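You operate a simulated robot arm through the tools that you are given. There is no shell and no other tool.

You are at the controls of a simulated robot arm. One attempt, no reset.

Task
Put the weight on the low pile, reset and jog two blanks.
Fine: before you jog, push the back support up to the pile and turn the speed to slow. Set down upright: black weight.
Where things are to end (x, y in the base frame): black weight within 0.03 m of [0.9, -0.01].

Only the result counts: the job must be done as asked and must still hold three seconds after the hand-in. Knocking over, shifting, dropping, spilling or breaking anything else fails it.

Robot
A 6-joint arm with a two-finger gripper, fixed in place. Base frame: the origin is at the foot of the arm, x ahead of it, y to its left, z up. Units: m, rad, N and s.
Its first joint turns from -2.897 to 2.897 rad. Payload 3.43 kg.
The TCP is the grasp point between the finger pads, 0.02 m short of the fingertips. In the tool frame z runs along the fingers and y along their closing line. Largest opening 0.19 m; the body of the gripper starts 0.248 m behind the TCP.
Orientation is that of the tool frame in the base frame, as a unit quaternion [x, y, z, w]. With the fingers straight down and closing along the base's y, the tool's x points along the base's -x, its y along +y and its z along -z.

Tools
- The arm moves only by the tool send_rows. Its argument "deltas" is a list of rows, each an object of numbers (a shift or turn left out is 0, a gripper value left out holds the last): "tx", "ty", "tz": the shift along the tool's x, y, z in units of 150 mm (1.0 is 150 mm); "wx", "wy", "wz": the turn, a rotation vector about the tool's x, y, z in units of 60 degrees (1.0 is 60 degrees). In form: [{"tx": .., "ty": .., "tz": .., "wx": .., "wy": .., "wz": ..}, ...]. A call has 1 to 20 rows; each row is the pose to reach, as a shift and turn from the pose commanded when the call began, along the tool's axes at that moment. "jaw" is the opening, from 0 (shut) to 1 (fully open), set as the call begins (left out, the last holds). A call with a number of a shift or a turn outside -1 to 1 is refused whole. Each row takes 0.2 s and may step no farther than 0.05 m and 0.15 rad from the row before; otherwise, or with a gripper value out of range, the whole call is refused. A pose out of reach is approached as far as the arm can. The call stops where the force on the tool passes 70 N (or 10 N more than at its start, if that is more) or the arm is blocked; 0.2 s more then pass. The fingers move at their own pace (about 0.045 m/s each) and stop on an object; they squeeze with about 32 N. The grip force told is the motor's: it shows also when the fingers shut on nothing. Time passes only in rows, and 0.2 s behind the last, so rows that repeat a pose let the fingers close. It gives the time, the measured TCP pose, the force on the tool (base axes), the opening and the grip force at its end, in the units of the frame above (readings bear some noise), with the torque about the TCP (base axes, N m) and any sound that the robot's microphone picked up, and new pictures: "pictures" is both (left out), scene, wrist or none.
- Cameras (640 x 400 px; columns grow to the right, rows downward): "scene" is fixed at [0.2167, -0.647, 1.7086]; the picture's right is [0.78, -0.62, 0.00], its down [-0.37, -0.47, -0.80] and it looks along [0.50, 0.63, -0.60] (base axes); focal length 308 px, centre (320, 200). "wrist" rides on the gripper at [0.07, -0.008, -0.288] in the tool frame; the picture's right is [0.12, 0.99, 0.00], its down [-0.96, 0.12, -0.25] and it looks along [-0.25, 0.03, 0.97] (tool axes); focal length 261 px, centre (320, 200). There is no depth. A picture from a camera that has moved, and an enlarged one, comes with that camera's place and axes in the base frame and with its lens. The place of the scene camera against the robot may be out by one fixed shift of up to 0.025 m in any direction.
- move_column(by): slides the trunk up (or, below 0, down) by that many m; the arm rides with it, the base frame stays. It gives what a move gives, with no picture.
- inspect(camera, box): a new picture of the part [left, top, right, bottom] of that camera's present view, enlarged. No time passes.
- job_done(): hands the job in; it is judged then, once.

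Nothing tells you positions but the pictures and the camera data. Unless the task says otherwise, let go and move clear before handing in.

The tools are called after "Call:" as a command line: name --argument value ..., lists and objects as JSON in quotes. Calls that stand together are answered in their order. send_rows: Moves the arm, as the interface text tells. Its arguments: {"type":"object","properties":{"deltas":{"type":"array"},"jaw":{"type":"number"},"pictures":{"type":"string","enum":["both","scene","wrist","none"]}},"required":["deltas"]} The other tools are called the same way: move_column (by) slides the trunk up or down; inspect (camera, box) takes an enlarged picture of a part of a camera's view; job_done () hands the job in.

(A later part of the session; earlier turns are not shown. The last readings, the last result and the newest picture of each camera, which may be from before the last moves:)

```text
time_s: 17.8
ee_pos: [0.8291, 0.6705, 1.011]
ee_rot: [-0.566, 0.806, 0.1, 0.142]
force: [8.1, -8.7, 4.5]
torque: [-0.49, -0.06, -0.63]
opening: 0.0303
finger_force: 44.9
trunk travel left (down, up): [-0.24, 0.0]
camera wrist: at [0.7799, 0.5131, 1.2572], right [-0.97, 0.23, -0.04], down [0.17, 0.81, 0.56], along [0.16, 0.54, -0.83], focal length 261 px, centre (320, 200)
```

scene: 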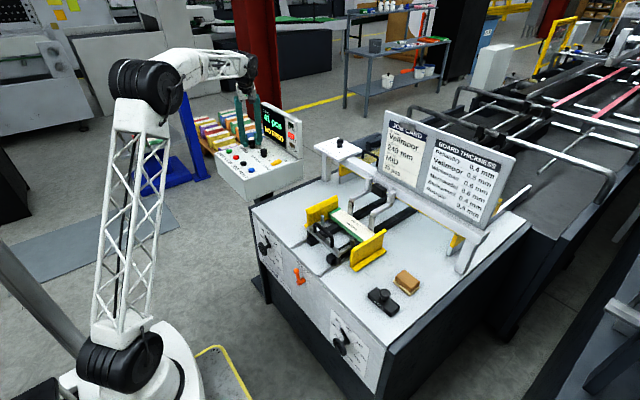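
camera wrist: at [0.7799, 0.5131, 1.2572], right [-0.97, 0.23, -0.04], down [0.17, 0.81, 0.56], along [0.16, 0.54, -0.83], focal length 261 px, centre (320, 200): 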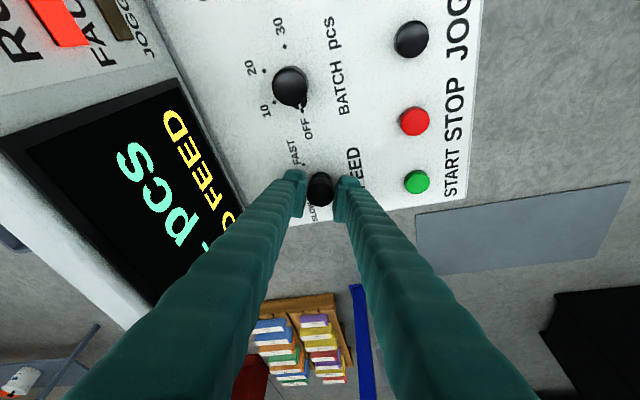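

Call:
send_rows --deltas '[{"tx": 0}, {"tx": 0}, {"tx": 0}, {"tx": -0.1, "tz": -0.2}, {"tx": -0.2, "tz": -0.45}]' --jaw 0.45 --pictures "both"

Call:
inspect --camera "wrist" --box '[250, 80, 400, 240]'

Call:
inspect --camera "scene" --box '[225, 110, 285, 170]'

```text
time_s: 19.0
ee_pos: [0.8283, 0.6788, 1.0845]
ee_rot: [-0.566, 0.806, 0.1, 0.142]
force: [0.6, -0.6, -0.7]
torque: [-0.01, 0.01, 0.0]
opening: 0.0855
finger_force: 0.1
trunk travel left (down, up): [-0.24, 0.0]
camera wrist: at [0.7807, 0.5205, 1.3311], right [-0.97, 0.23, -0.04], down [0.17, 0.81, 0.56], along [0.16, 0.54, -0.83], focal length 261 px, centre (320, 200)
```

scene: 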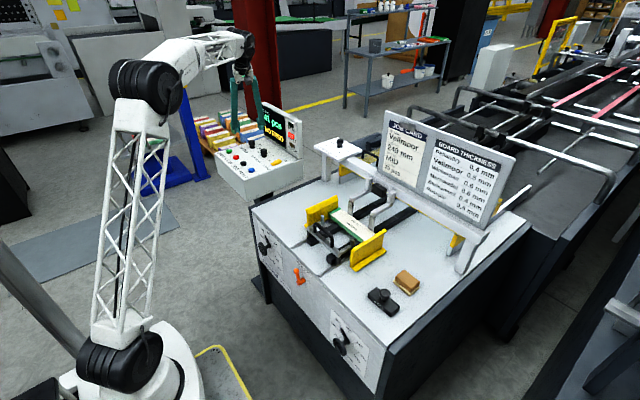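
wrist: 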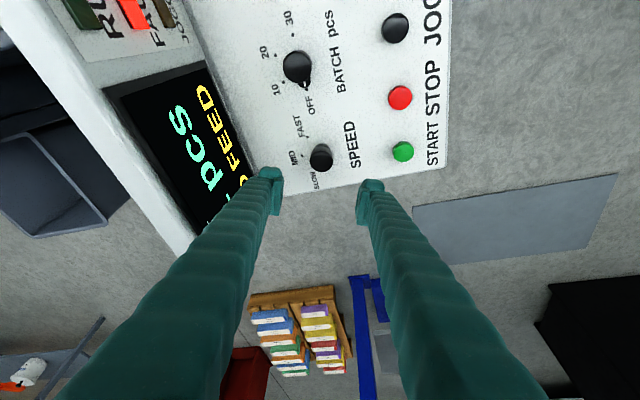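

```text
2.50 times, centred on (325, 160) of wrist
camera zoom: at [0.7807, 0.5205, 1.3311], right [-0.97, 0.23, -0.04], down [0.17, 0.81, 0.56], along [0.16, 0.54, -0.83], focal length 652 px, centre (308, 300)
```

zoom: 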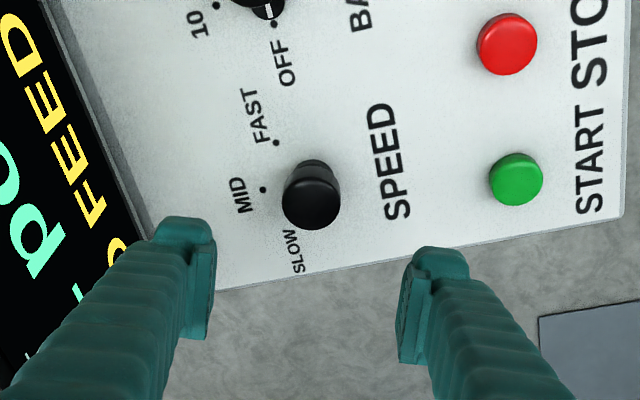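

```text
6.67 times, centred on (255, 140) of scene
camera zoom: at [0.2167, -0.647, 1.7086], right [0.78, -0.62, 0.0], down [-0.37, -0.47, -0.8], along [0.5, 0.63, -0.6], focal length 2051 px, centre (753, 600)
```

zoom: 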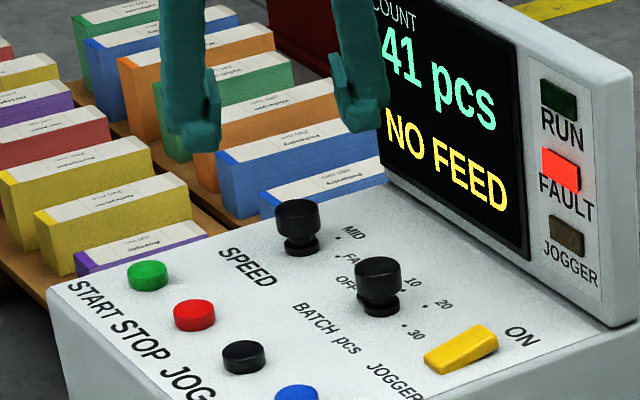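

SPEED looks to be past MID toward SLOW with the pointer hidden behind the knob. I'll untilt, back off and look from another angle to confirm.

Call:
send_rows --deltas '[{"tx": 0.16, "ty": 0.1, "tz": -0.16, "wy": 0.08}, {"tx": 0.33, "ty": 0.2, "tz": -0.33, "wy": 0.16}, {"tx": 0.5, "ty": 0.3, "tz": -0.5, "wy": 0.25}, {"tx": 0.666, "ty": 0.399, "tz": -0.668, "wy": 0.333}]' --jaw 0.9 --pictures "none"

Call:
send_rows --deltas '[{"wz": 0.14}, {"wz": 0.28}, {"wz": 0.42}, {"wz": 0.56}, {"wz": 0.7}, {"wz": 0.84}, {"wz": 0.98}]' --jaw 0.9 --pictures "both"

```text
time_s: 20.0
ee_pos: [0.7281, 0.577, 1.1429]
ee_rot: [-0.574, 0.819, -0.001, 0.0]
force: [0.8, -0.9, 0.5]
torque: [0.0, 0.09, -0.01]
opening: 0.1711
finger_force: 0.2
trunk travel left (down, up): [-0.24, 0.0]
```

```text
time_s: 21.6
ee_pos: [0.7302, 0.5763, 1.1447]
ee_rot: [-0.097, 0.995, 0.0, 0.0]
force: [0.7, -0.6, 0.5]
torque: [-0.02, -0.02, -0.01]
opening: 0.1712
finger_force: 0.1
trunk travel left (down, up): [-0.24, 0.0]
camera wrist: at [0.6613, 0.5545, 1.4325], right [-0.31, 0.95, 0.0], down [0.92, 0.3, 0.25], along [0.24, 0.08, -0.97], focal length 261 px, centre (320, 200)
```

scene: 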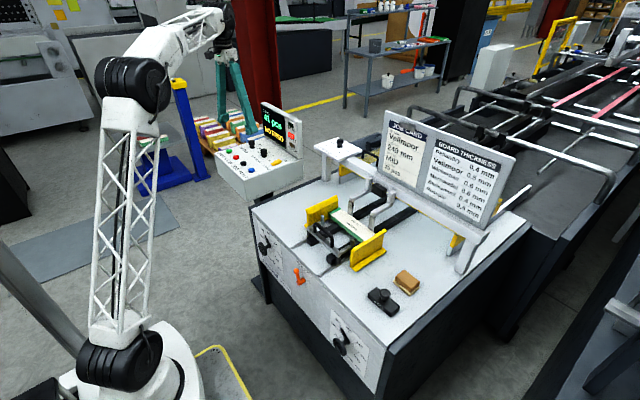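
wrist: 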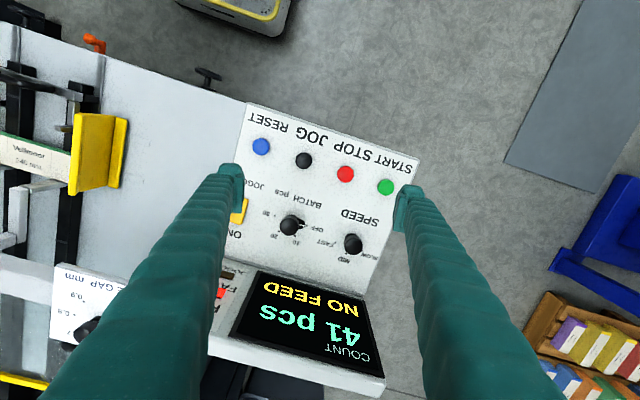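

Call:
inspect --camera "wrist" --box '[310, 200, 400, 280]'

Call:
inspect --camera "wrist" --box '[0, 30, 140, 260]'

```text
5.00 times, centred on (355, 240) of wrist
camera zoom: at [0.6613, 0.5545, 1.4325], right [-0.31, 0.95, 0.0], down [0.92, 0.3, 0.25], along [0.24, 0.08, -0.97], focal length 1303 px, centre (145, 0)
```

zoom: 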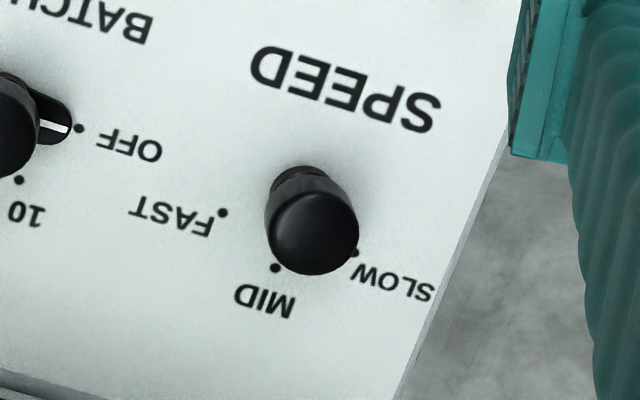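

```text
1.74 times, centred on (70, 145) of wrist
camera zoom: at [0.6613, 0.5545, 1.4325], right [-0.31, 0.95, 0.0], down [0.92, 0.3, 0.25], along [0.24, 0.08, -0.97], focal length 453 px, centre (755, 296)
```

zoom: 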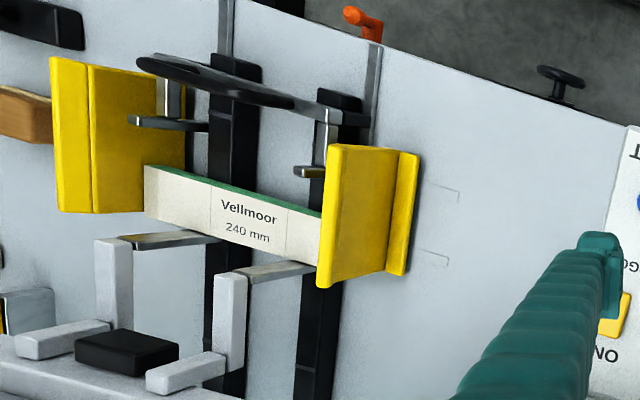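

The FAST and MID dots are free and no pointer shows toward them, which fits SLOW. To be sure, I turn the wrist so the camera sees the knob from the other side.

Call:
send_rows --deltas '[{"wz": 0.14}, {"wz": 0.28}, {"wz": 0.42}, {"wz": 0.56}, {"wz": 0.7}, {"wz": 0.84}, {"wz": 0.98}]' --jaw 0.6 --pictures "none"

Call:
send_rows --deltas '[{"wz": 0.13}, {"wz": 0.26}, {"wz": 0.39}, {"wz": 0.52}]' --jaw 0.6 --pictures "wrist"

```text
time_s: 23.2
ee_pos: [0.7299, 0.5775, 1.1452]
ee_rot: [0.403, 0.915, 0.0, -0.001]
force: [-0.3, -0.4, -0.6]
torque: [0.02, -0.02, 0.01]
opening: 0.1137
finger_force: 0.1
trunk travel left (down, up): [-0.24, 0.0]
```

```text
time_s: 24.2
ee_pos: [0.7309, 0.5779, 1.1451]
ee_rot: [0.635, 0.773, 0.0, 0.0]
force: [0.2, 0.2, -1.1]
torque: [0.0, -0.04, 0.0]
opening: 0.1141
finger_force: 0.0
trunk travel left (down, up): [-0.24, 0.0]
camera wrist: at [0.7071, 0.6446, 1.4313], right [0.95, 0.31, 0.0], down [0.3, -0.92, 0.25], along [0.08, -0.24, -0.97], focal length 261 px, centre (320, 200)
```

wrist: 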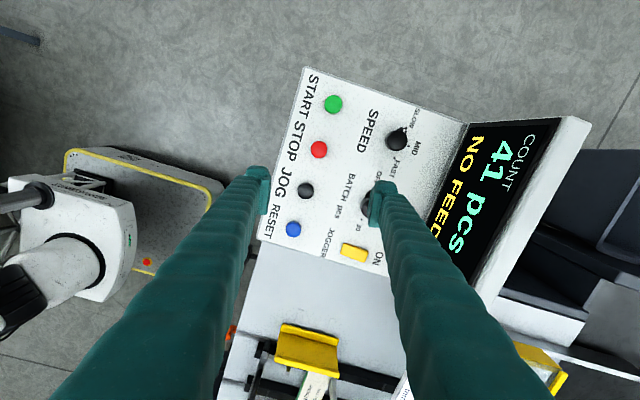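

Call:
inspect --camera "wrist" --box '[360, 95, 450, 175]'

Call:
inspect --camera "wrist" --box '[260, 60, 460, 280]'

```text
5.00 times, centred on (405, 135) of wrist
camera zoom: at [0.7071, 0.6446, 1.4313], right [0.95, 0.31, 0.0], down [0.3, -0.92, 0.25], along [0.08, -0.24, -0.97], focal length 1303 px, centre (-105, 525)
```

zoom: 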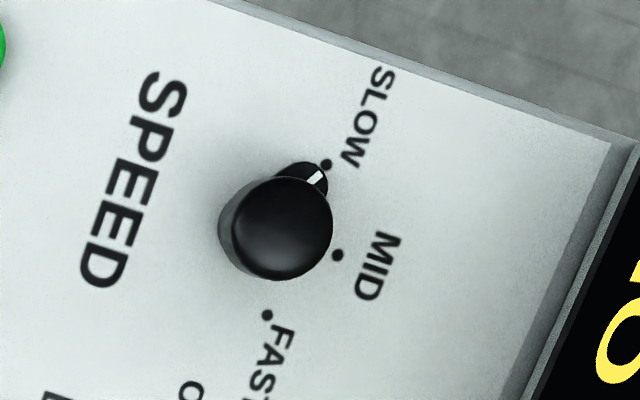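

```text
1.82 times, centred on (360, 170) of wrist
camera zoom: at [0.7071, 0.6446, 1.4313], right [0.95, 0.31, 0.0], down [0.3, -0.92, 0.25], along [0.08, -0.24, -0.97], focal length 474 px, centre (247, 254)
```

zoom: 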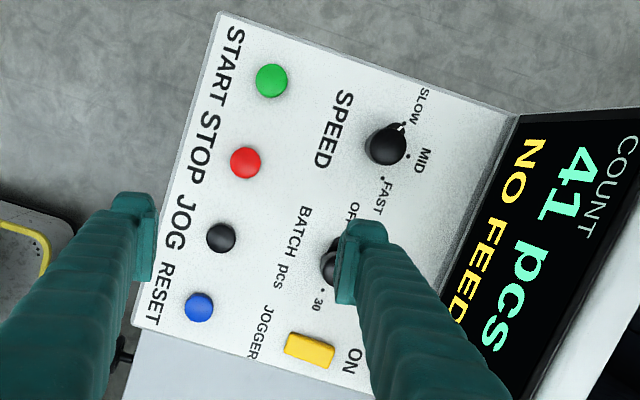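

SPEED now points exactly at SLOW. Next I go over to the weight, turning the wrist back and staying high above the machine.

Call:
send_rows --deltas '[{"tx": -0.135, "ty": -0.055, "wz": -0.14}, {"tx": -0.27, "ty": -0.111, "wz": -0.28}, {"tx": -0.405, "ty": -0.166, "wz": -0.42}, {"tx": -0.54, "ty": -0.222, "wz": -0.56}, {"tx": -0.675, "ty": -0.277, "wz": -0.7}, {"tx": -0.81, "ty": -0.333, "wz": -0.84}, {"tx": -0.944, "ty": -0.388, "wz": -0.98}]' --jaw 0.9 --pictures "none"

Call:
send_rows --deltas '[{"tx": -0.086, "ty": -0.235, "tz": -0.05, "wz": -0.084}, {"tx": -0.172, "ty": -0.47, "tz": -0.1, "wz": -0.168}, {"tx": -0.259, "ty": -0.704, "tz": -0.15, "wz": -0.253}, {"tx": -0.345, "ty": -0.939, "tz": -0.2, "wz": -0.337}]' --jaw 0.9 --pictures "none"

Call:
send_rows --deltas '[{"ty": -0.25}, {"ty": -0.5}, {"ty": -0.75}, {"ty": -1.0}]' --jaw 0.9 --pictures "none"

Call:
send_rows --deltas '[{"ty": -0.25}, {"ty": -0.5}, {"ty": -0.75}, {"ty": -1.0}]' --jaw 0.9 --pictures "wrist"

```text
time_s: 25.8
ee_pos: [0.7001, 0.4269, 1.1445]
ee_rot: [0.172, 0.985, 0.0, 0.0]
force: [-0.3, -0.1, 0.0]
torque: [-0.09, -0.01, 0.0]
opening: 0.1709
finger_force: 0.0
trunk travel left (down, up): [-0.24, 0.0]
```

```text
time_s: 26.8
ee_pos: [0.7024, 0.2749, 1.175]
ee_rot: [-0.004, 1.0, -0.001, 0.0]
force: [-0.2, 1.1, -0.2]
torque: [-0.14, 0.07, -0.02]
opening: 0.1711
finger_force: 0.1
trunk travel left (down, up): [-0.24, 0.0]
```

```text
time_s: 27.8
ee_pos: [0.7024, 0.1254, 1.1739]
ee_rot: [-0.003, 1.0, 0.0, 0.0]
force: [0.0, 0.2, 0.0]
torque: [-0.16, 0.04, -0.04]
opening: 0.1707
finger_force: 0.0
trunk travel left (down, up): [-0.24, 0.0]
```

```text
time_s: 28.8
ee_pos: [0.7034, -0.0224, 1.1741]
ee_rot: [-0.003, 1.0, 0.0, -0.001]
force: [0.1, 0.4, -0.2]
torque: [-0.09, 0.02, 0.04]
opening: 0.171
finger_force: 0.3
trunk travel left (down, up): [-0.24, 0.0]
camera wrist: at [0.6319, -0.0316, 1.4618], right [-0.12, 0.99, 0.0], down [0.96, 0.12, 0.25], along [0.25, 0.03, -0.97], focal length 261 px, centre (320, 200)
```

wrist: 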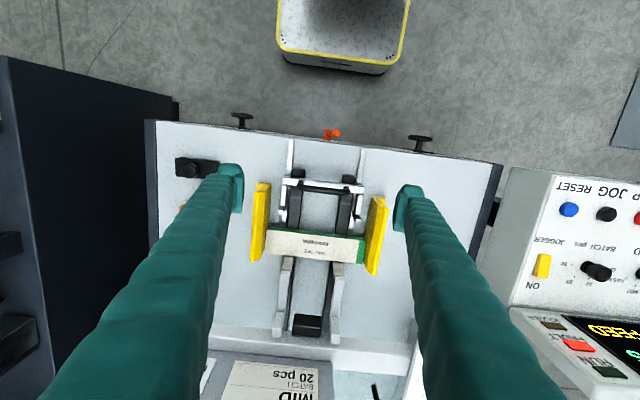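

Call:
inspect --camera "wrist" --box '[230, 110, 420, 340]'

Call:
inspect --camera "wrist" --box '[150, 120, 250, 220]'

Call:
inspect --camera "wrist" --box '[240, 120, 400, 270]'

```text
1.74 times, centred on (325, 225) of wrist
camera zoom: at [0.6319, -0.0316, 1.4618], right [-0.12, 0.99, 0.0], down [0.96, 0.12, 0.25], along [0.25, 0.03, -0.97], focal length 453 px, centre (311, 156)
```

zoom: 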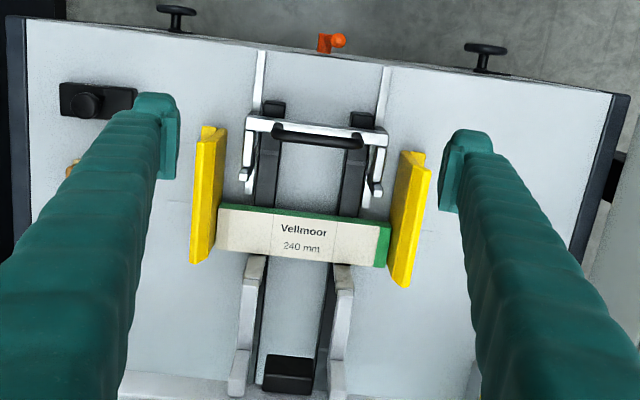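

```text
4.00 times, centred on (200, 170) of wrist
camera zoom: at [0.6319, -0.0316, 1.4618], right [-0.12, 0.99, 0.0], down [0.96, 0.12, 0.25], along [0.25, 0.03, -0.97], focal length 1043 px, centre (800, 320)
```

zoom: 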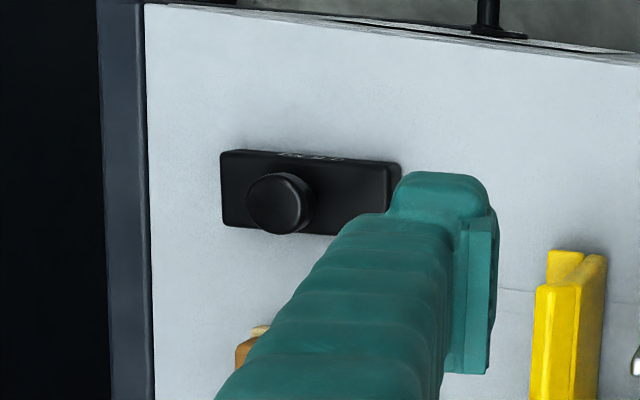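

```text
2.67 times, centred on (320, 195) of wrist
camera zoom: at [0.6319, -0.0316, 1.4618], right [-0.12, 0.99, 0.0], down [0.96, 0.12, 0.25], along [0.25, 0.03, -0.97], focal length 695 px, centre (320, 213)
```

zoom: 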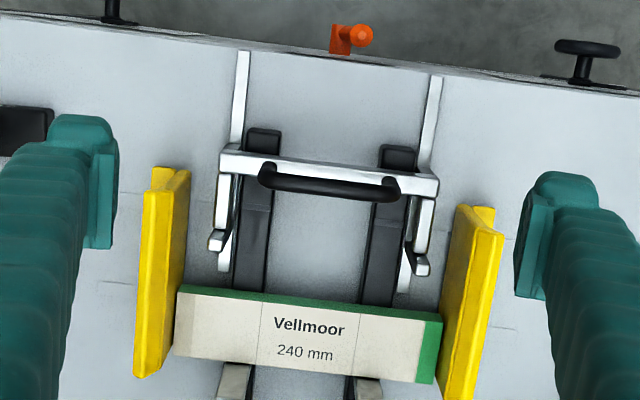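

The pile top is at about z≈0.879 with its label centre near (0.89, -0.01); the weight knob is near (0.743, -0.295, 0.90). I'll go closer above the weight.

Call:
send_rows --deltas '[{"ty": -0.25}, {"ty": -0.5}, {"ty": -0.75}, {"ty": -1.0}]' --jaw 0.7 --pictures "none"

Call:
send_rows --deltas '[{"tx": -0.06, "ty": -0.2, "tz": 0.15}, {"tx": -0.12, "ty": -0.4, "tz": 0.3}, {"tx": -0.18, "ty": -0.6, "tz": 0.45}, {"tx": -0.24, "ty": -0.79, "tz": 0.6}]' --jaw 0.7 --pictures "wrist"

```text
time_s: 29.8
ee_pos: [0.7041, -0.174, 1.1749]
ee_rot: [-0.001, 1.0, 0.0, 0.0]
force: [-0.6, 0.7, 0.6]
torque: [-0.14, -0.04, 0.03]
opening: 0.1331
finger_force: 0.0
trunk travel left (down, up): [-0.24, 0.0]
```

```text
time_s: 30.8
ee_pos: [0.7401, -0.2919, 1.0861]
ee_rot: [-0.003, 1.0, -0.001, 0.0]
force: [-0.5, 1.1, 0.0]
torque: [-0.08, -0.09, 0.01]
opening: 0.1332
finger_force: 0.1
trunk travel left (down, up): [-0.24, 0.0]
camera wrist: at [0.6677, -0.3012, 1.3728], right [-0.12, 0.99, 0.0], down [0.96, 0.12, 0.25], along [0.25, 0.03, -0.97], focal length 261 px, centre (320, 200)
```

wrist: 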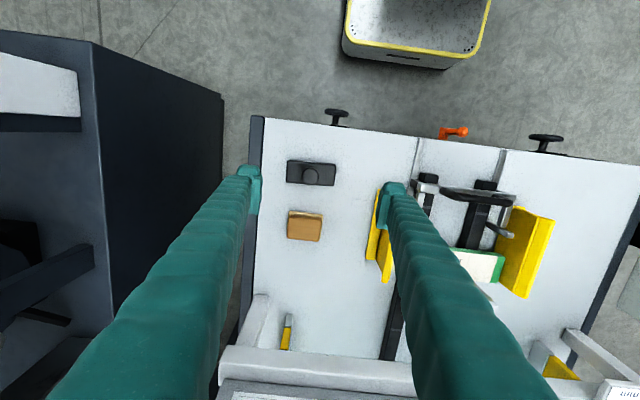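

Call:
inspect --camera "wrist" --box '[250, 130, 390, 260]'

Call:
inspect --camera "wrist" --box '[275, 145, 350, 200]'

```text
3.08 times, centred on (320, 195) of wrist
camera zoom: at [0.6677, -0.3012, 1.3728], right [-0.12, 0.99, 0.0], down [0.96, 0.12, 0.25], along [0.25, 0.03, -0.97], focal length 802 px, centre (320, 215)
```

zoom: 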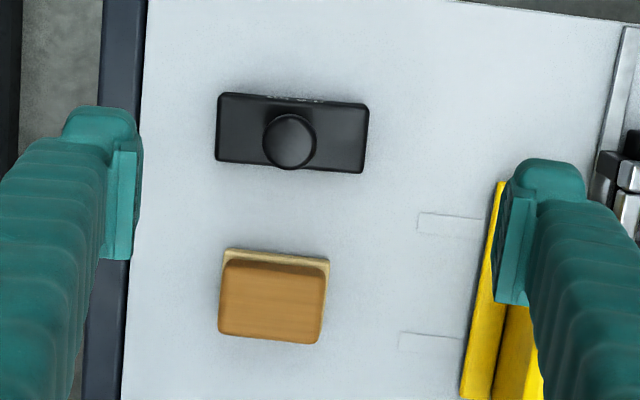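

```text
7.27 times, centred on (312, 172) of wrist
camera zoom: at [0.6677, -0.3012, 1.3728], right [-0.12, 0.99, 0.0], down [0.96, 0.12, 0.25], along [0.25, 0.03, -0.97], focal length 1896 px, centre (374, 400)
```

zoom: 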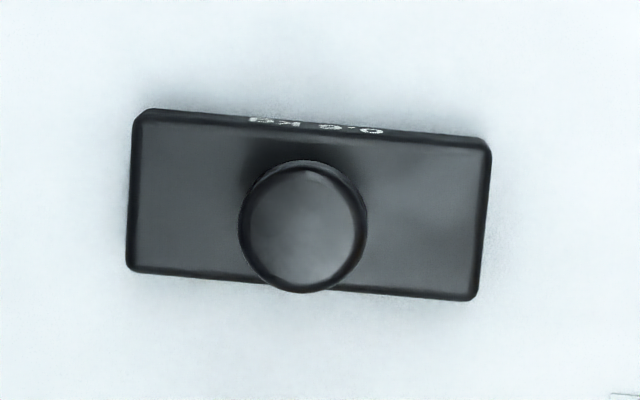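

The weight lies with its long side along y, centred at about (0.7505, -0.310), block top z≈0.843 and knob top z≈0.882. I'll lower over it with the jaws partly open.

Call:
send_rows --deltas '[{"tx": -0.017, "ty": -0.03, "tz": 0.25}, {"tx": -0.035, "ty": -0.06, "tz": 0.5}, {"tx": -0.052, "ty": -0.09, "tz": 0.75}, {"tx": -0.069, "ty": -0.121, "tz": 0.933}]' --jaw 0.42 --pictures "both"

Call:
inspect --camera "wrist" --box '[250, 110, 390, 240]'

Call:
inspect --camera "scene" --box '[340, 230, 440, 330]'

```text
time_s: 31.8
ee_pos: [0.7512, -0.3114, 0.9427]
ee_rot: [-0.002, 1.0, 0.001, 0.0]
force: [-0.5, 0.4, -0.1]
torque: [-0.04, -0.06, -0.03]
opening: 0.0797
finger_force: 0.1
trunk travel left (down, up): [-0.24, 0.0]
camera wrist: at [0.6787, -0.3194, 1.2298], right [-0.12, 0.99, 0.0], down [0.96, 0.12, 0.25], along [0.25, 0.03, -0.97], focal length 261 px, centre (320, 200)
```

scene: 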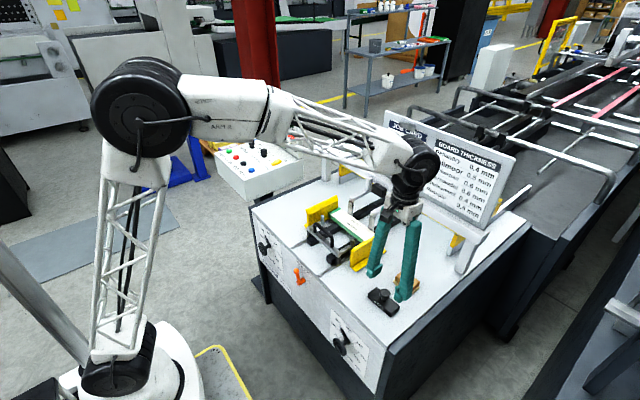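
wrist: 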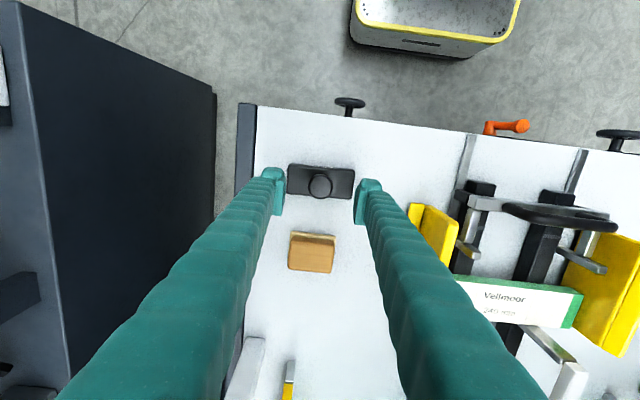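

```text
3.08 times, centred on (320, 175) of wrist
camera zoom: at [0.6787, -0.3194, 1.2298], right [-0.12, 0.99, 0.0], down [0.96, 0.12, 0.25], along [0.25, 0.03, -0.97], focal length 802 px, centre (320, 277)
```

zoom: 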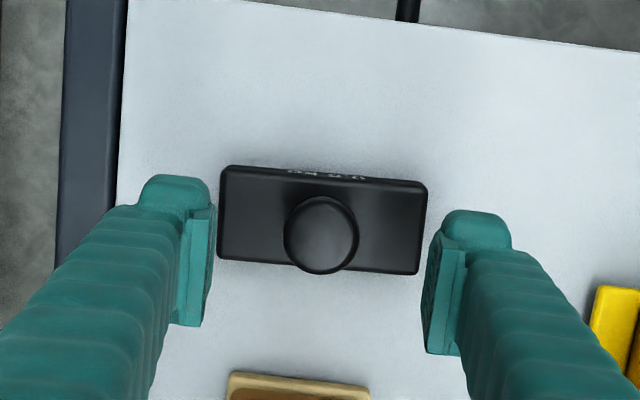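

```text
4.00 times, centred on (390, 280) of scene
camera zoom: at [0.2167, -0.647, 1.7086], right [0.78, -0.62, 0.0], down [-0.37, -0.47, -0.8], along [0.5, 0.63, -0.6], focal length 1230 px, centre (40, -120)
```

zoom: 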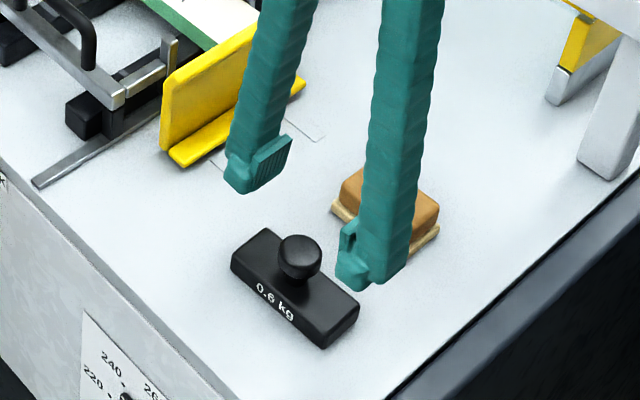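

Call:
send_rows --deltas '[{"tz": 0.23}, {"tx": 0.005, "ty": 0.005, "tz": 0.455}]' --jaw 0.42 --pictures "both"

Call:
inspect --camera "scene" --box '[340, 230, 440, 330]'

Call:
inspect --camera "wrist" --box '[250, 130, 390, 260]'

```text
time_s: 32.4
ee_pos: [0.7497, -0.3118, 0.8758]
ee_rot: [-0.002, 1.0, 0.0, 0.0]
force: [1.1, -0.8, 0.2]
torque: [0.0, -0.06, -0.05]
opening: 0.0798
finger_force: 0.1
trunk travel left (down, up): [-0.24, 0.0]
camera wrist: at [0.6769, -0.3196, 1.1635], right [-0.12, 0.99, 0.0], down [0.96, 0.12, 0.25], along [0.25, 0.03, -0.97], focal length 261 px, centre (320, 200)
```

scene: 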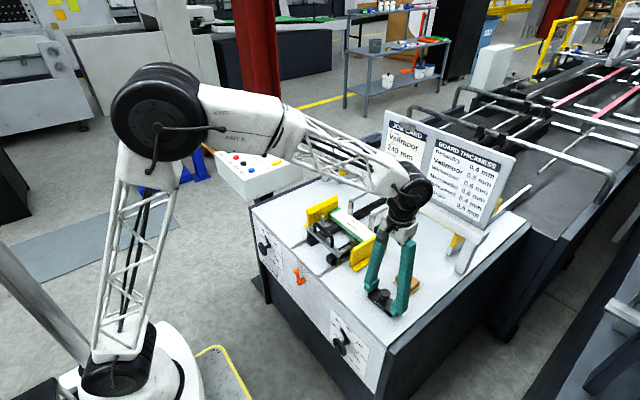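
wrist: 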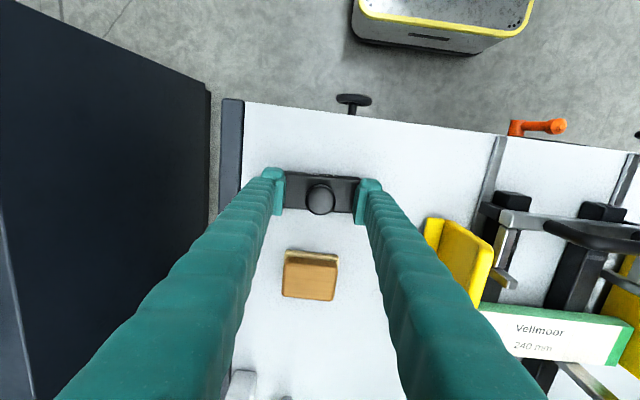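

```text
4.00 times, centred on (390, 280) of scene
camera zoom: at [0.2167, -0.647, 1.7086], right [0.78, -0.62, 0.0], down [-0.37, -0.47, -0.8], along [0.5, 0.63, -0.6], focal length 1230 px, centre (40, -120)
```

zoom: 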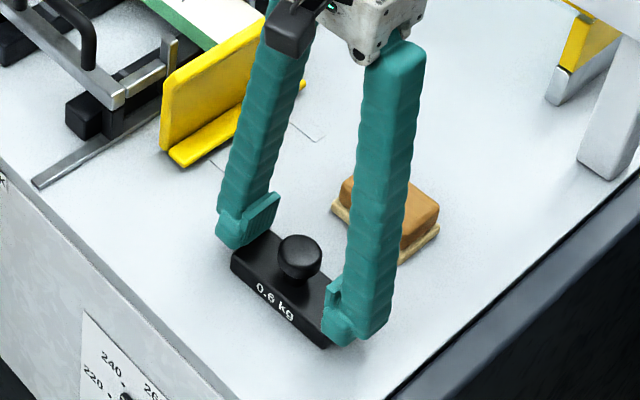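

```text
3.08 times, centred on (320, 195) of wrist
camera zoom: at [0.6769, -0.3196, 1.1635], right [-0.12, 0.99, 0.0], down [0.96, 0.12, 0.25], along [0.25, 0.03, -0.97], focal length 802 px, centre (320, 215)
```

zoom: 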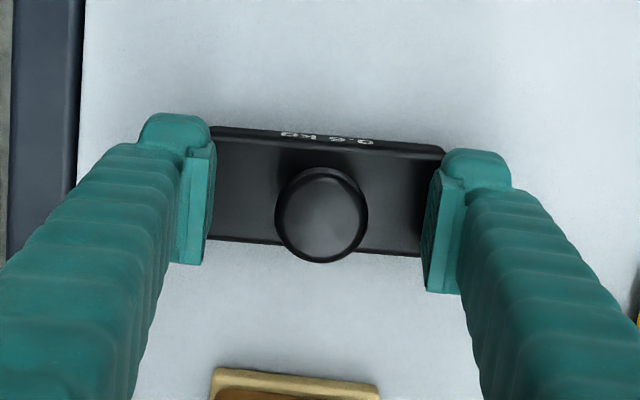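

The fingers straddle the knob just above the block. Closing now.

Call:
send_rows --deltas '[{"tx": 0}, {"tx": 0}, {"tx": 0}, {"tx": 0}, {"tx": 0}]' --jaw 0.0 --pictures "wrist"

Call:
inspect --camera "wrist" --box '[250, 130, 390, 260]'

Call:
inspect --camera "scene" --box '[340, 230, 440, 330]'

```text
time_s: 33.6
ee_pos: [0.749, -0.3098, 0.8761]
ee_rot: [-0.003, 1.0, 0.0, 0.0]
force: [-1.0, 1.6, -0.5]
torque: [0.0, 0.01, -0.02]
opening: 0.0298
finger_force: 32.5
trunk travel left (down, up): [-0.24, 0.0]
camera wrist: at [0.6772, -0.3196, 1.1633], right [-0.12, 0.99, 0.0], down [0.96, 0.12, 0.25], along [0.25, 0.03, -0.97], focal length 261 px, centre (320, 200)
```

wrist: 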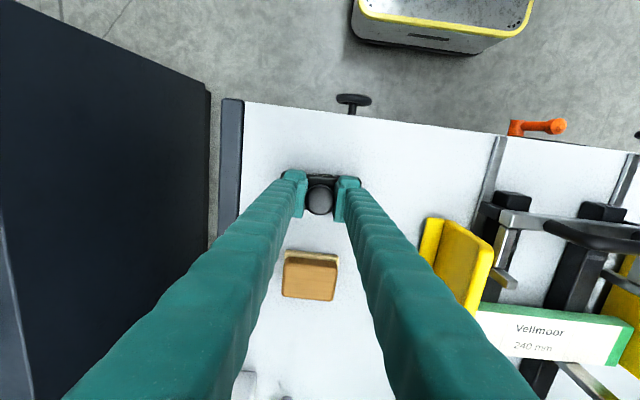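

```text
3.08 times, centred on (320, 195) of wrist
camera zoom: at [0.6772, -0.3196, 1.1633], right [-0.12, 0.99, 0.0], down [0.96, 0.12, 0.25], along [0.25, 0.03, -0.97], focal length 802 px, centre (320, 215)
```

zoom: 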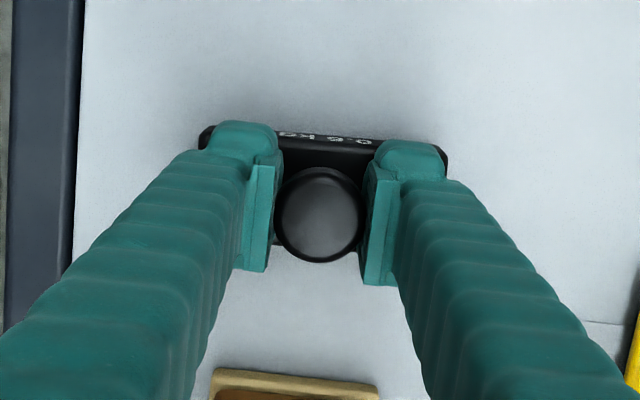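

```text
4.00 times, centred on (390, 280) of scene
camera zoom: at [0.2167, -0.647, 1.7086], right [0.78, -0.62, 0.0], down [-0.37, -0.47, -0.8], along [0.5, 0.63, -0.6], focal length 1230 px, centre (40, -120)
```

zoom: 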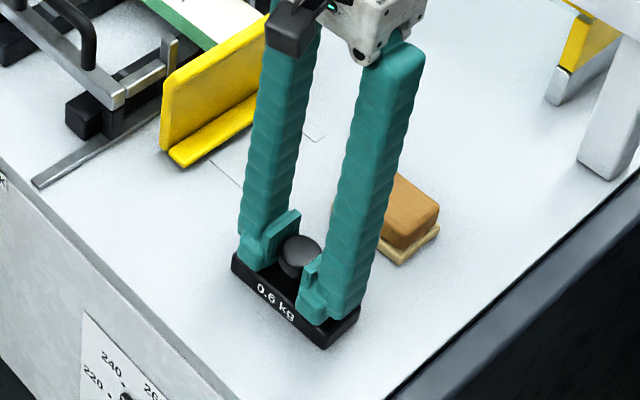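

The weight's knob is held firmly (29.8 mm, 32 N). Lifting straight up.

Call:
send_rows --deltas '[{"tz": -0.2}, {"tz": -0.45}, {"tz": -0.75}, {"tz": -1.0}]' --jaw 0.0 --pictures "both"

Call:
inspect --camera "scene" --box '[340, 200, 460, 320]'

```text
time_s: 34.6
ee_pos: [0.749, -0.3086, 1.0241]
ee_rot: [-0.003, 1.0, 0.001, -0.001]
force: [0.3, 0.5, -5.8]
torque: [0.01, 0.04, -0.04]
opening: 0.0297
finger_force: 32.2
trunk travel left (down, up): [-0.24, 0.0]
camera wrist: at [0.6782, -0.3188, 1.3115], right [-0.12, 0.99, 0.0], down [0.96, 0.12, 0.25], along [0.24, 0.03, -0.97], focal length 261 px, centre (320, 200)
```

scene: 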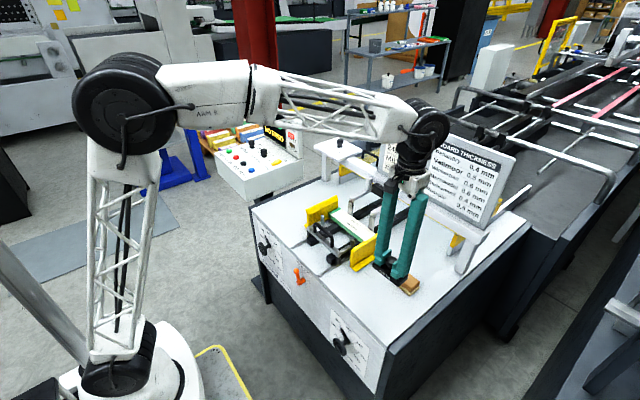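
wrist: 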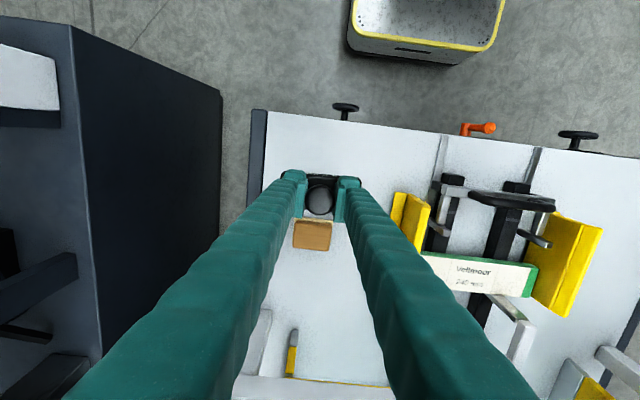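

```text
3.33 times, centred on (400, 260) of scene
camera zoom: at [0.2167, -0.647, 1.7086], right [0.78, -0.62, 0.0], down [-0.37, -0.47, -0.8], along [0.5, 0.63, -0.6], focal length 1025 px, centre (53, 0)
```

zoom: 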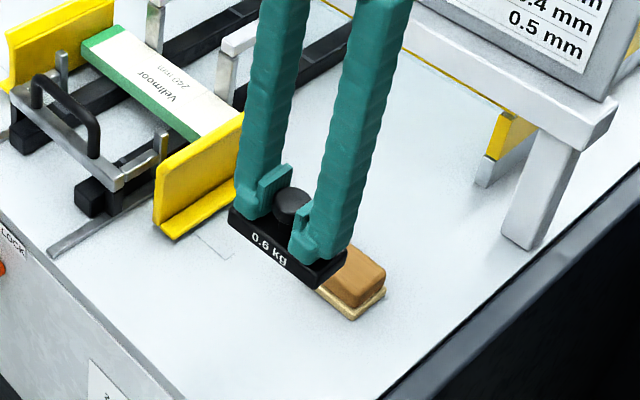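

The weight is up and level. I carry it over the guide to above the pile.

Call:
send_rows --deltas '[{"tx": -0.1, "ty": 0.2, "tz": -0.1}, {"tx": -0.2, "ty": 0.4, "tz": -0.2}, {"tx": -0.3, "ty": 0.6, "tz": -0.3}, {"tx": -0.4, "ty": 0.8, "tz": -0.35}, {"tx": -0.5, "ty": 1.0, "tz": -0.4}]' --jaw 0.0 --pictures "none"

Call:
send_rows --deltas '[{"tx": -0.12, "ty": 0.25}, {"tx": -0.24, "ty": 0.5}, {"tx": -0.36, "ty": 0.75}, {"tx": -0.5, "ty": 0.99}, {"tx": -0.5, "ty": 0.99}]' --jaw 0.0 --pictures "both"

Call:
inspect --camera "wrist" --box '[230, 100, 410, 300]'

Call:
inspect --camera "scene" --box '[290, 150, 430, 280]'

```text
time_s: 35.8
ee_pos: [0.8253, -0.1553, 1.0852]
ee_rot: [-0.003, 1.0, 0.0, -0.001]
force: [-0.7, -0.4, -7.0]
torque: [0.08, -0.04, 0.0]
opening: 0.0298
finger_force: 31.9
trunk travel left (down, up): [-0.24, 0.0]
```

```text
time_s: 37.0
ee_pos: [0.9008, -0.0089, 1.0878]
ee_rot: [-0.002, 1.0, 0.0, -0.001]
force: [0.8, 0.5, -6.8]
torque: [-0.04, 0.07, -0.01]
opening: 0.0299
finger_force: 31.8
trunk travel left (down, up): [-0.24, 0.0]
camera wrist: at [0.8296, -0.0184, 1.3749], right [-0.12, 0.99, 0.0], down [0.96, 0.12, 0.25], along [0.24, 0.03, -0.97], focal length 261 px, centre (320, 200)
```

scene: 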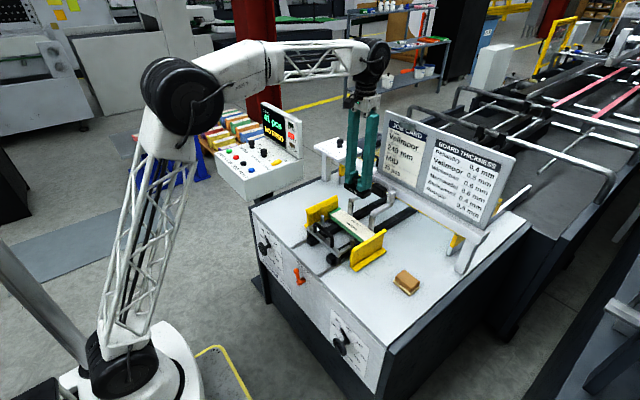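
wrist: 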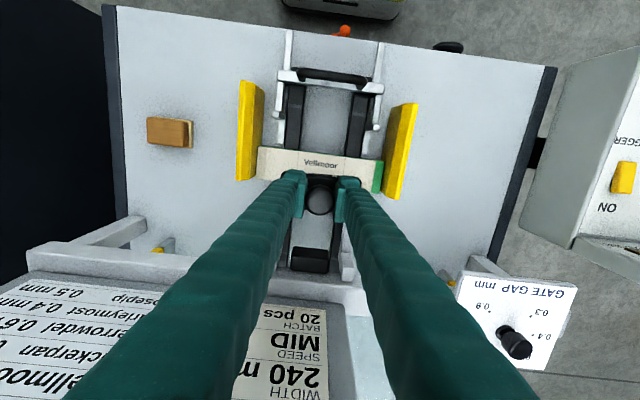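

```text
2.00 times, centred on (320, 200) of wrist
camera zoom: at [0.8296, -0.0184, 1.3749], right [-0.12, 0.99, 0.0], down [0.96, 0.12, 0.25], along [0.24, 0.03, -0.97], focal length 521 px, centre (320, 200)
```

zoom: 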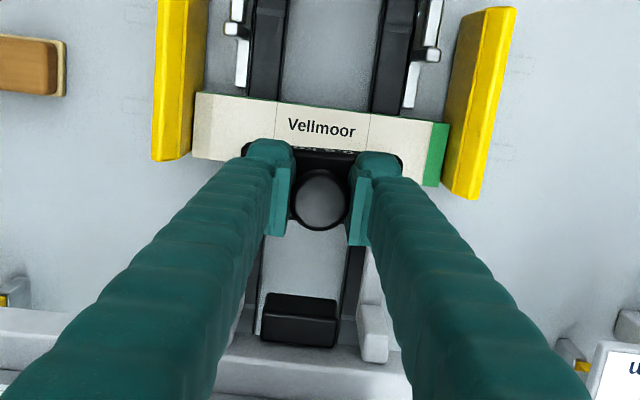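

```text
3.08 times, centred on (360, 215) of scene
camera zoom: at [0.2167, -0.647, 1.7086], right [0.78, -0.62, 0.0], down [-0.37, -0.47, -0.8], along [0.5, 0.63, -0.6], focal length 946 px, centre (197, 154)
```

zoom: 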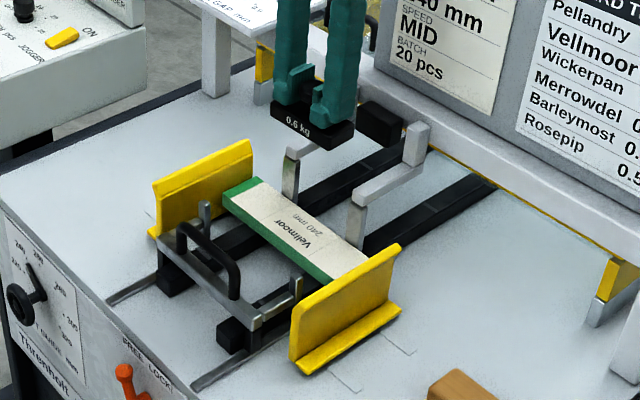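

The pile spans about x 0.862–0.937 with its centre at (0.90, -0.01), and the weight hangs straight above it. Lowering to just above contact.

Call:
send_rows --deltas '[{"tz": 0.2}, {"tz": 0.4}, {"tz": 0.6}, {"tz": 0.75}, {"tz": 0.85}]' --jaw 0.0 --pictures "both"

Call:
inspect --camera "wrist" --box '[230, 100, 410, 300]'

Call:
inspect --camera "scene" --box '[290, 170, 410, 280]'

```text
time_s: 38.2
ee_pos: [0.8989, -0.01, 0.9589]
ee_rot: [-0.004, 1.0, 0.0, 0.0]
force: [0.2, 0.2, -6.3]
torque: [-0.01, -0.01, -0.01]
opening: 0.0298
finger_force: 32.1
trunk travel left (down, up): [-0.24, 0.0]
camera wrist: at [0.8275, -0.0188, 1.2461], right [-0.12, 0.99, 0.0], down [0.96, 0.12, 0.25], along [0.25, 0.03, -0.97], focal length 261 px, centre (320, 200)
```

scene: 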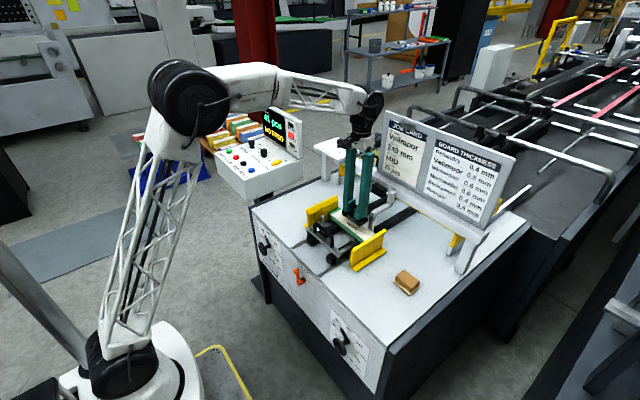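
wrist: 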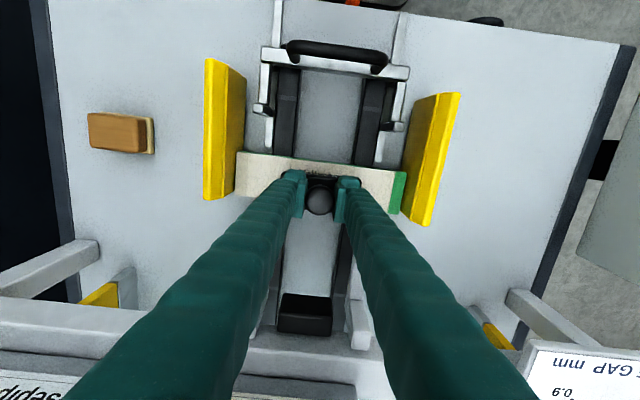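

```text
2.00 times, centred on (320, 200) of wrist
camera zoom: at [0.8275, -0.0188, 1.2461], right [-0.12, 0.99, 0.0], down [0.96, 0.12, 0.25], along [0.25, 0.03, -0.97], focal length 521 px, centre (320, 200)
```

zoom: 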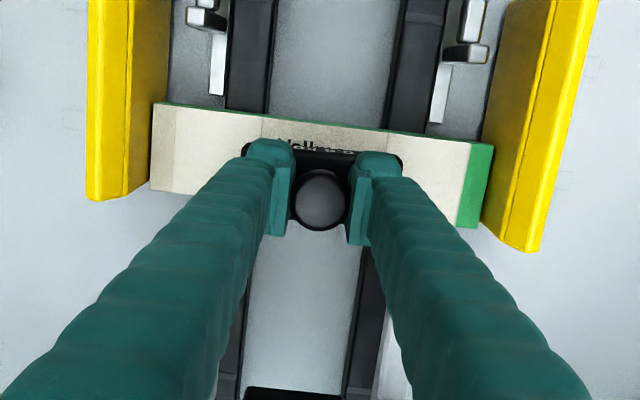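

```text
3.64 times, centred on (350, 225) of scene
camera zoom: at [0.2167, -0.647, 1.7086], right [0.78, -0.62, 0.0], down [-0.37, -0.47, -0.8], along [0.5, 0.63, -0.6], focal length 1119 px, centre (211, 109)
```

zoom: 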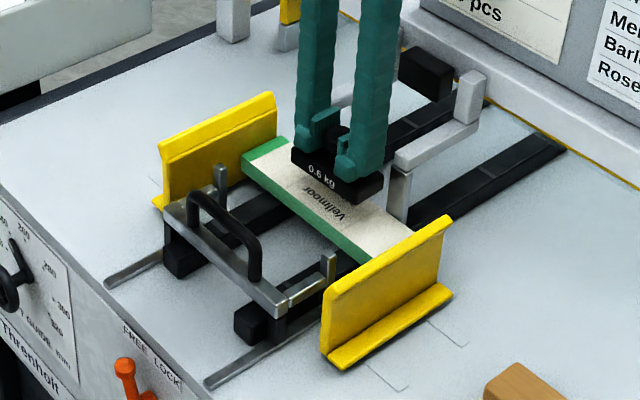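

Call:
send_rows --deltas '[{"tz": 0.03}, {"tz": 0.06}, {"tz": 0.09}]' --jaw 0.0 --pictures "none"

Call:
inspect --camera "scene" --box '[320, 190, 390, 250]'

```text
time_s: 39.0
ee_pos: [0.8995, -0.0091, 0.9445]
ee_rot: [-0.003, 1.0, 0.0, 0.0]
force: [-1.2, 0.9, -6.7]
torque: [0.03, 0.04, 0.03]
opening: 0.0298
finger_force: 32.0
trunk travel left (down, up): [-0.24, 0.0]
```

```text
6.67 times, centred on (355, 220) of scene
camera zoom: at [0.2167, -0.647, 1.7086], right [0.78, -0.62, 0.0], down [-0.37, -0.47, -0.8], along [0.5, 0.63, -0.6], focal length 2051 px, centre (87, 67)
```

zoom: 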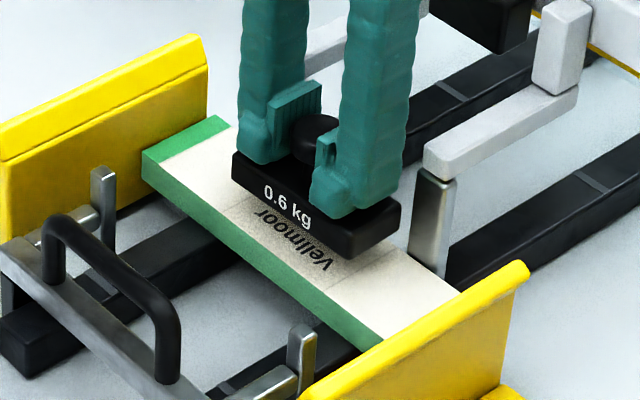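

Call:
send_rows --deltas '[{"tz": 0.02}, {"tz": 0.04}]' --jaw 0.0 --pictures "none"

Call:
inspect --camera "scene" --box '[320, 190, 390, 250]'

```text
time_s: 39.6
ee_pos: [0.899, -0.0094, 0.9387]
ee_rot: [-0.002, 1.0, 0.001, 0.0]
force: [-0.8, 0.0, -5.0]
torque: [0.01, -0.02, 0.02]
opening: 0.0296
finger_force: 32.1
trunk travel left (down, up): [-0.24, 0.0]
```

```text
6.67 times, centred on (355, 220) of scene
camera zoom: at [0.2167, -0.647, 1.7086], right [0.78, -0.62, 0.0], down [-0.37, -0.47, -0.8], along [0.5, 0.63, -0.6], focal length 2051 px, centre (87, 67)
```

zoom: 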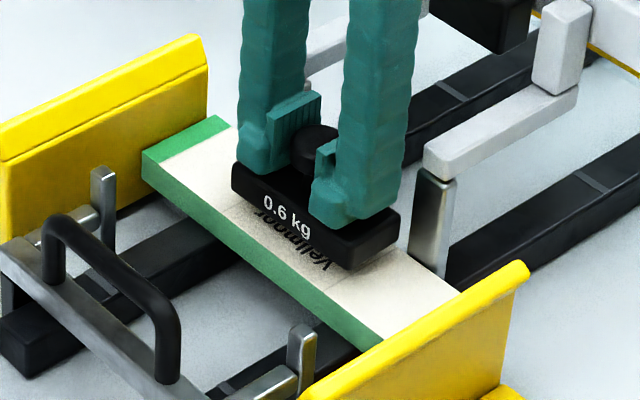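

Call:
send_rows --deltas '[{"tz": 0.015}, {"tz": 0.03}]' --jaw 0.0 --pictures "none"

Call:
inspect --camera "scene" --box '[320, 190, 390, 250]'

```text
time_s: 40.2
ee_pos: [0.8979, -0.0101, 0.9345]
ee_rot: [-0.003, 1.0, 0.0, 0.001]
force: [0.1, 0.1, -6.4]
torque: [-0.02, 0.02, 0.04]
opening: 0.0298
finger_force: 31.6
trunk travel left (down, up): [-0.24, 0.0]
```

```text
6.67 times, centred on (355, 220) of scene
camera zoom: at [0.2167, -0.647, 1.7086], right [0.78, -0.62, 0.0], down [-0.37, -0.47, -0.8], along [0.5, 0.63, -0.6], focal length 2051 px, centre (87, 67)
```

zoom: 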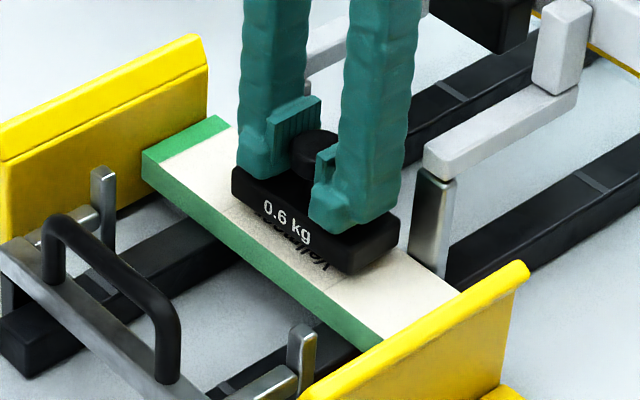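

Call:
send_rows --deltas '[{"tz": 0.01}, {"tz": 0.02}]' --jaw 0.0 --pictures "none"

Call:
send_rows --deltas '[{"tz": 0.01}, {"tz": 0.02}]' --jaw 0.0 --pictures "none"

Call:
inspect --camera "scene" --box '[320, 190, 390, 250]'

```text
time_s: 40.8
ee_pos: [0.8988, -0.0092, 0.9317]
ee_rot: [-0.003, 1.0, 0.0, 0.001]
force: [0.4, -0.2, -5.7]
torque: [0.0, 0.01, -0.01]
opening: 0.0296
finger_force: 31.9
trunk travel left (down, up): [-0.24, 0.0]
```

```text
time_s: 41.4
ee_pos: [0.8978, -0.0099, 0.928]
ee_rot: [-0.002, 1.0, 0.0, 0.0]
force: [0.5, -0.5, -7.0]
torque: [-0.04, 0.02, -0.03]
opening: 0.0296
finger_force: 31.9
trunk travel left (down, up): [-0.24, 0.0]
```

```text
6.67 times, centred on (355, 220) of scene
camera zoom: at [0.2167, -0.647, 1.7086], right [0.78, -0.62, 0.0], down [-0.37, -0.47, -0.8], along [0.5, 0.63, -0.6], focal length 2051 px, centre (87, 67)
```

zoom: 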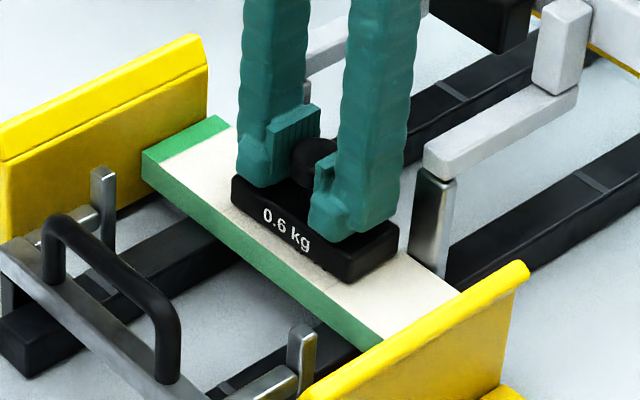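

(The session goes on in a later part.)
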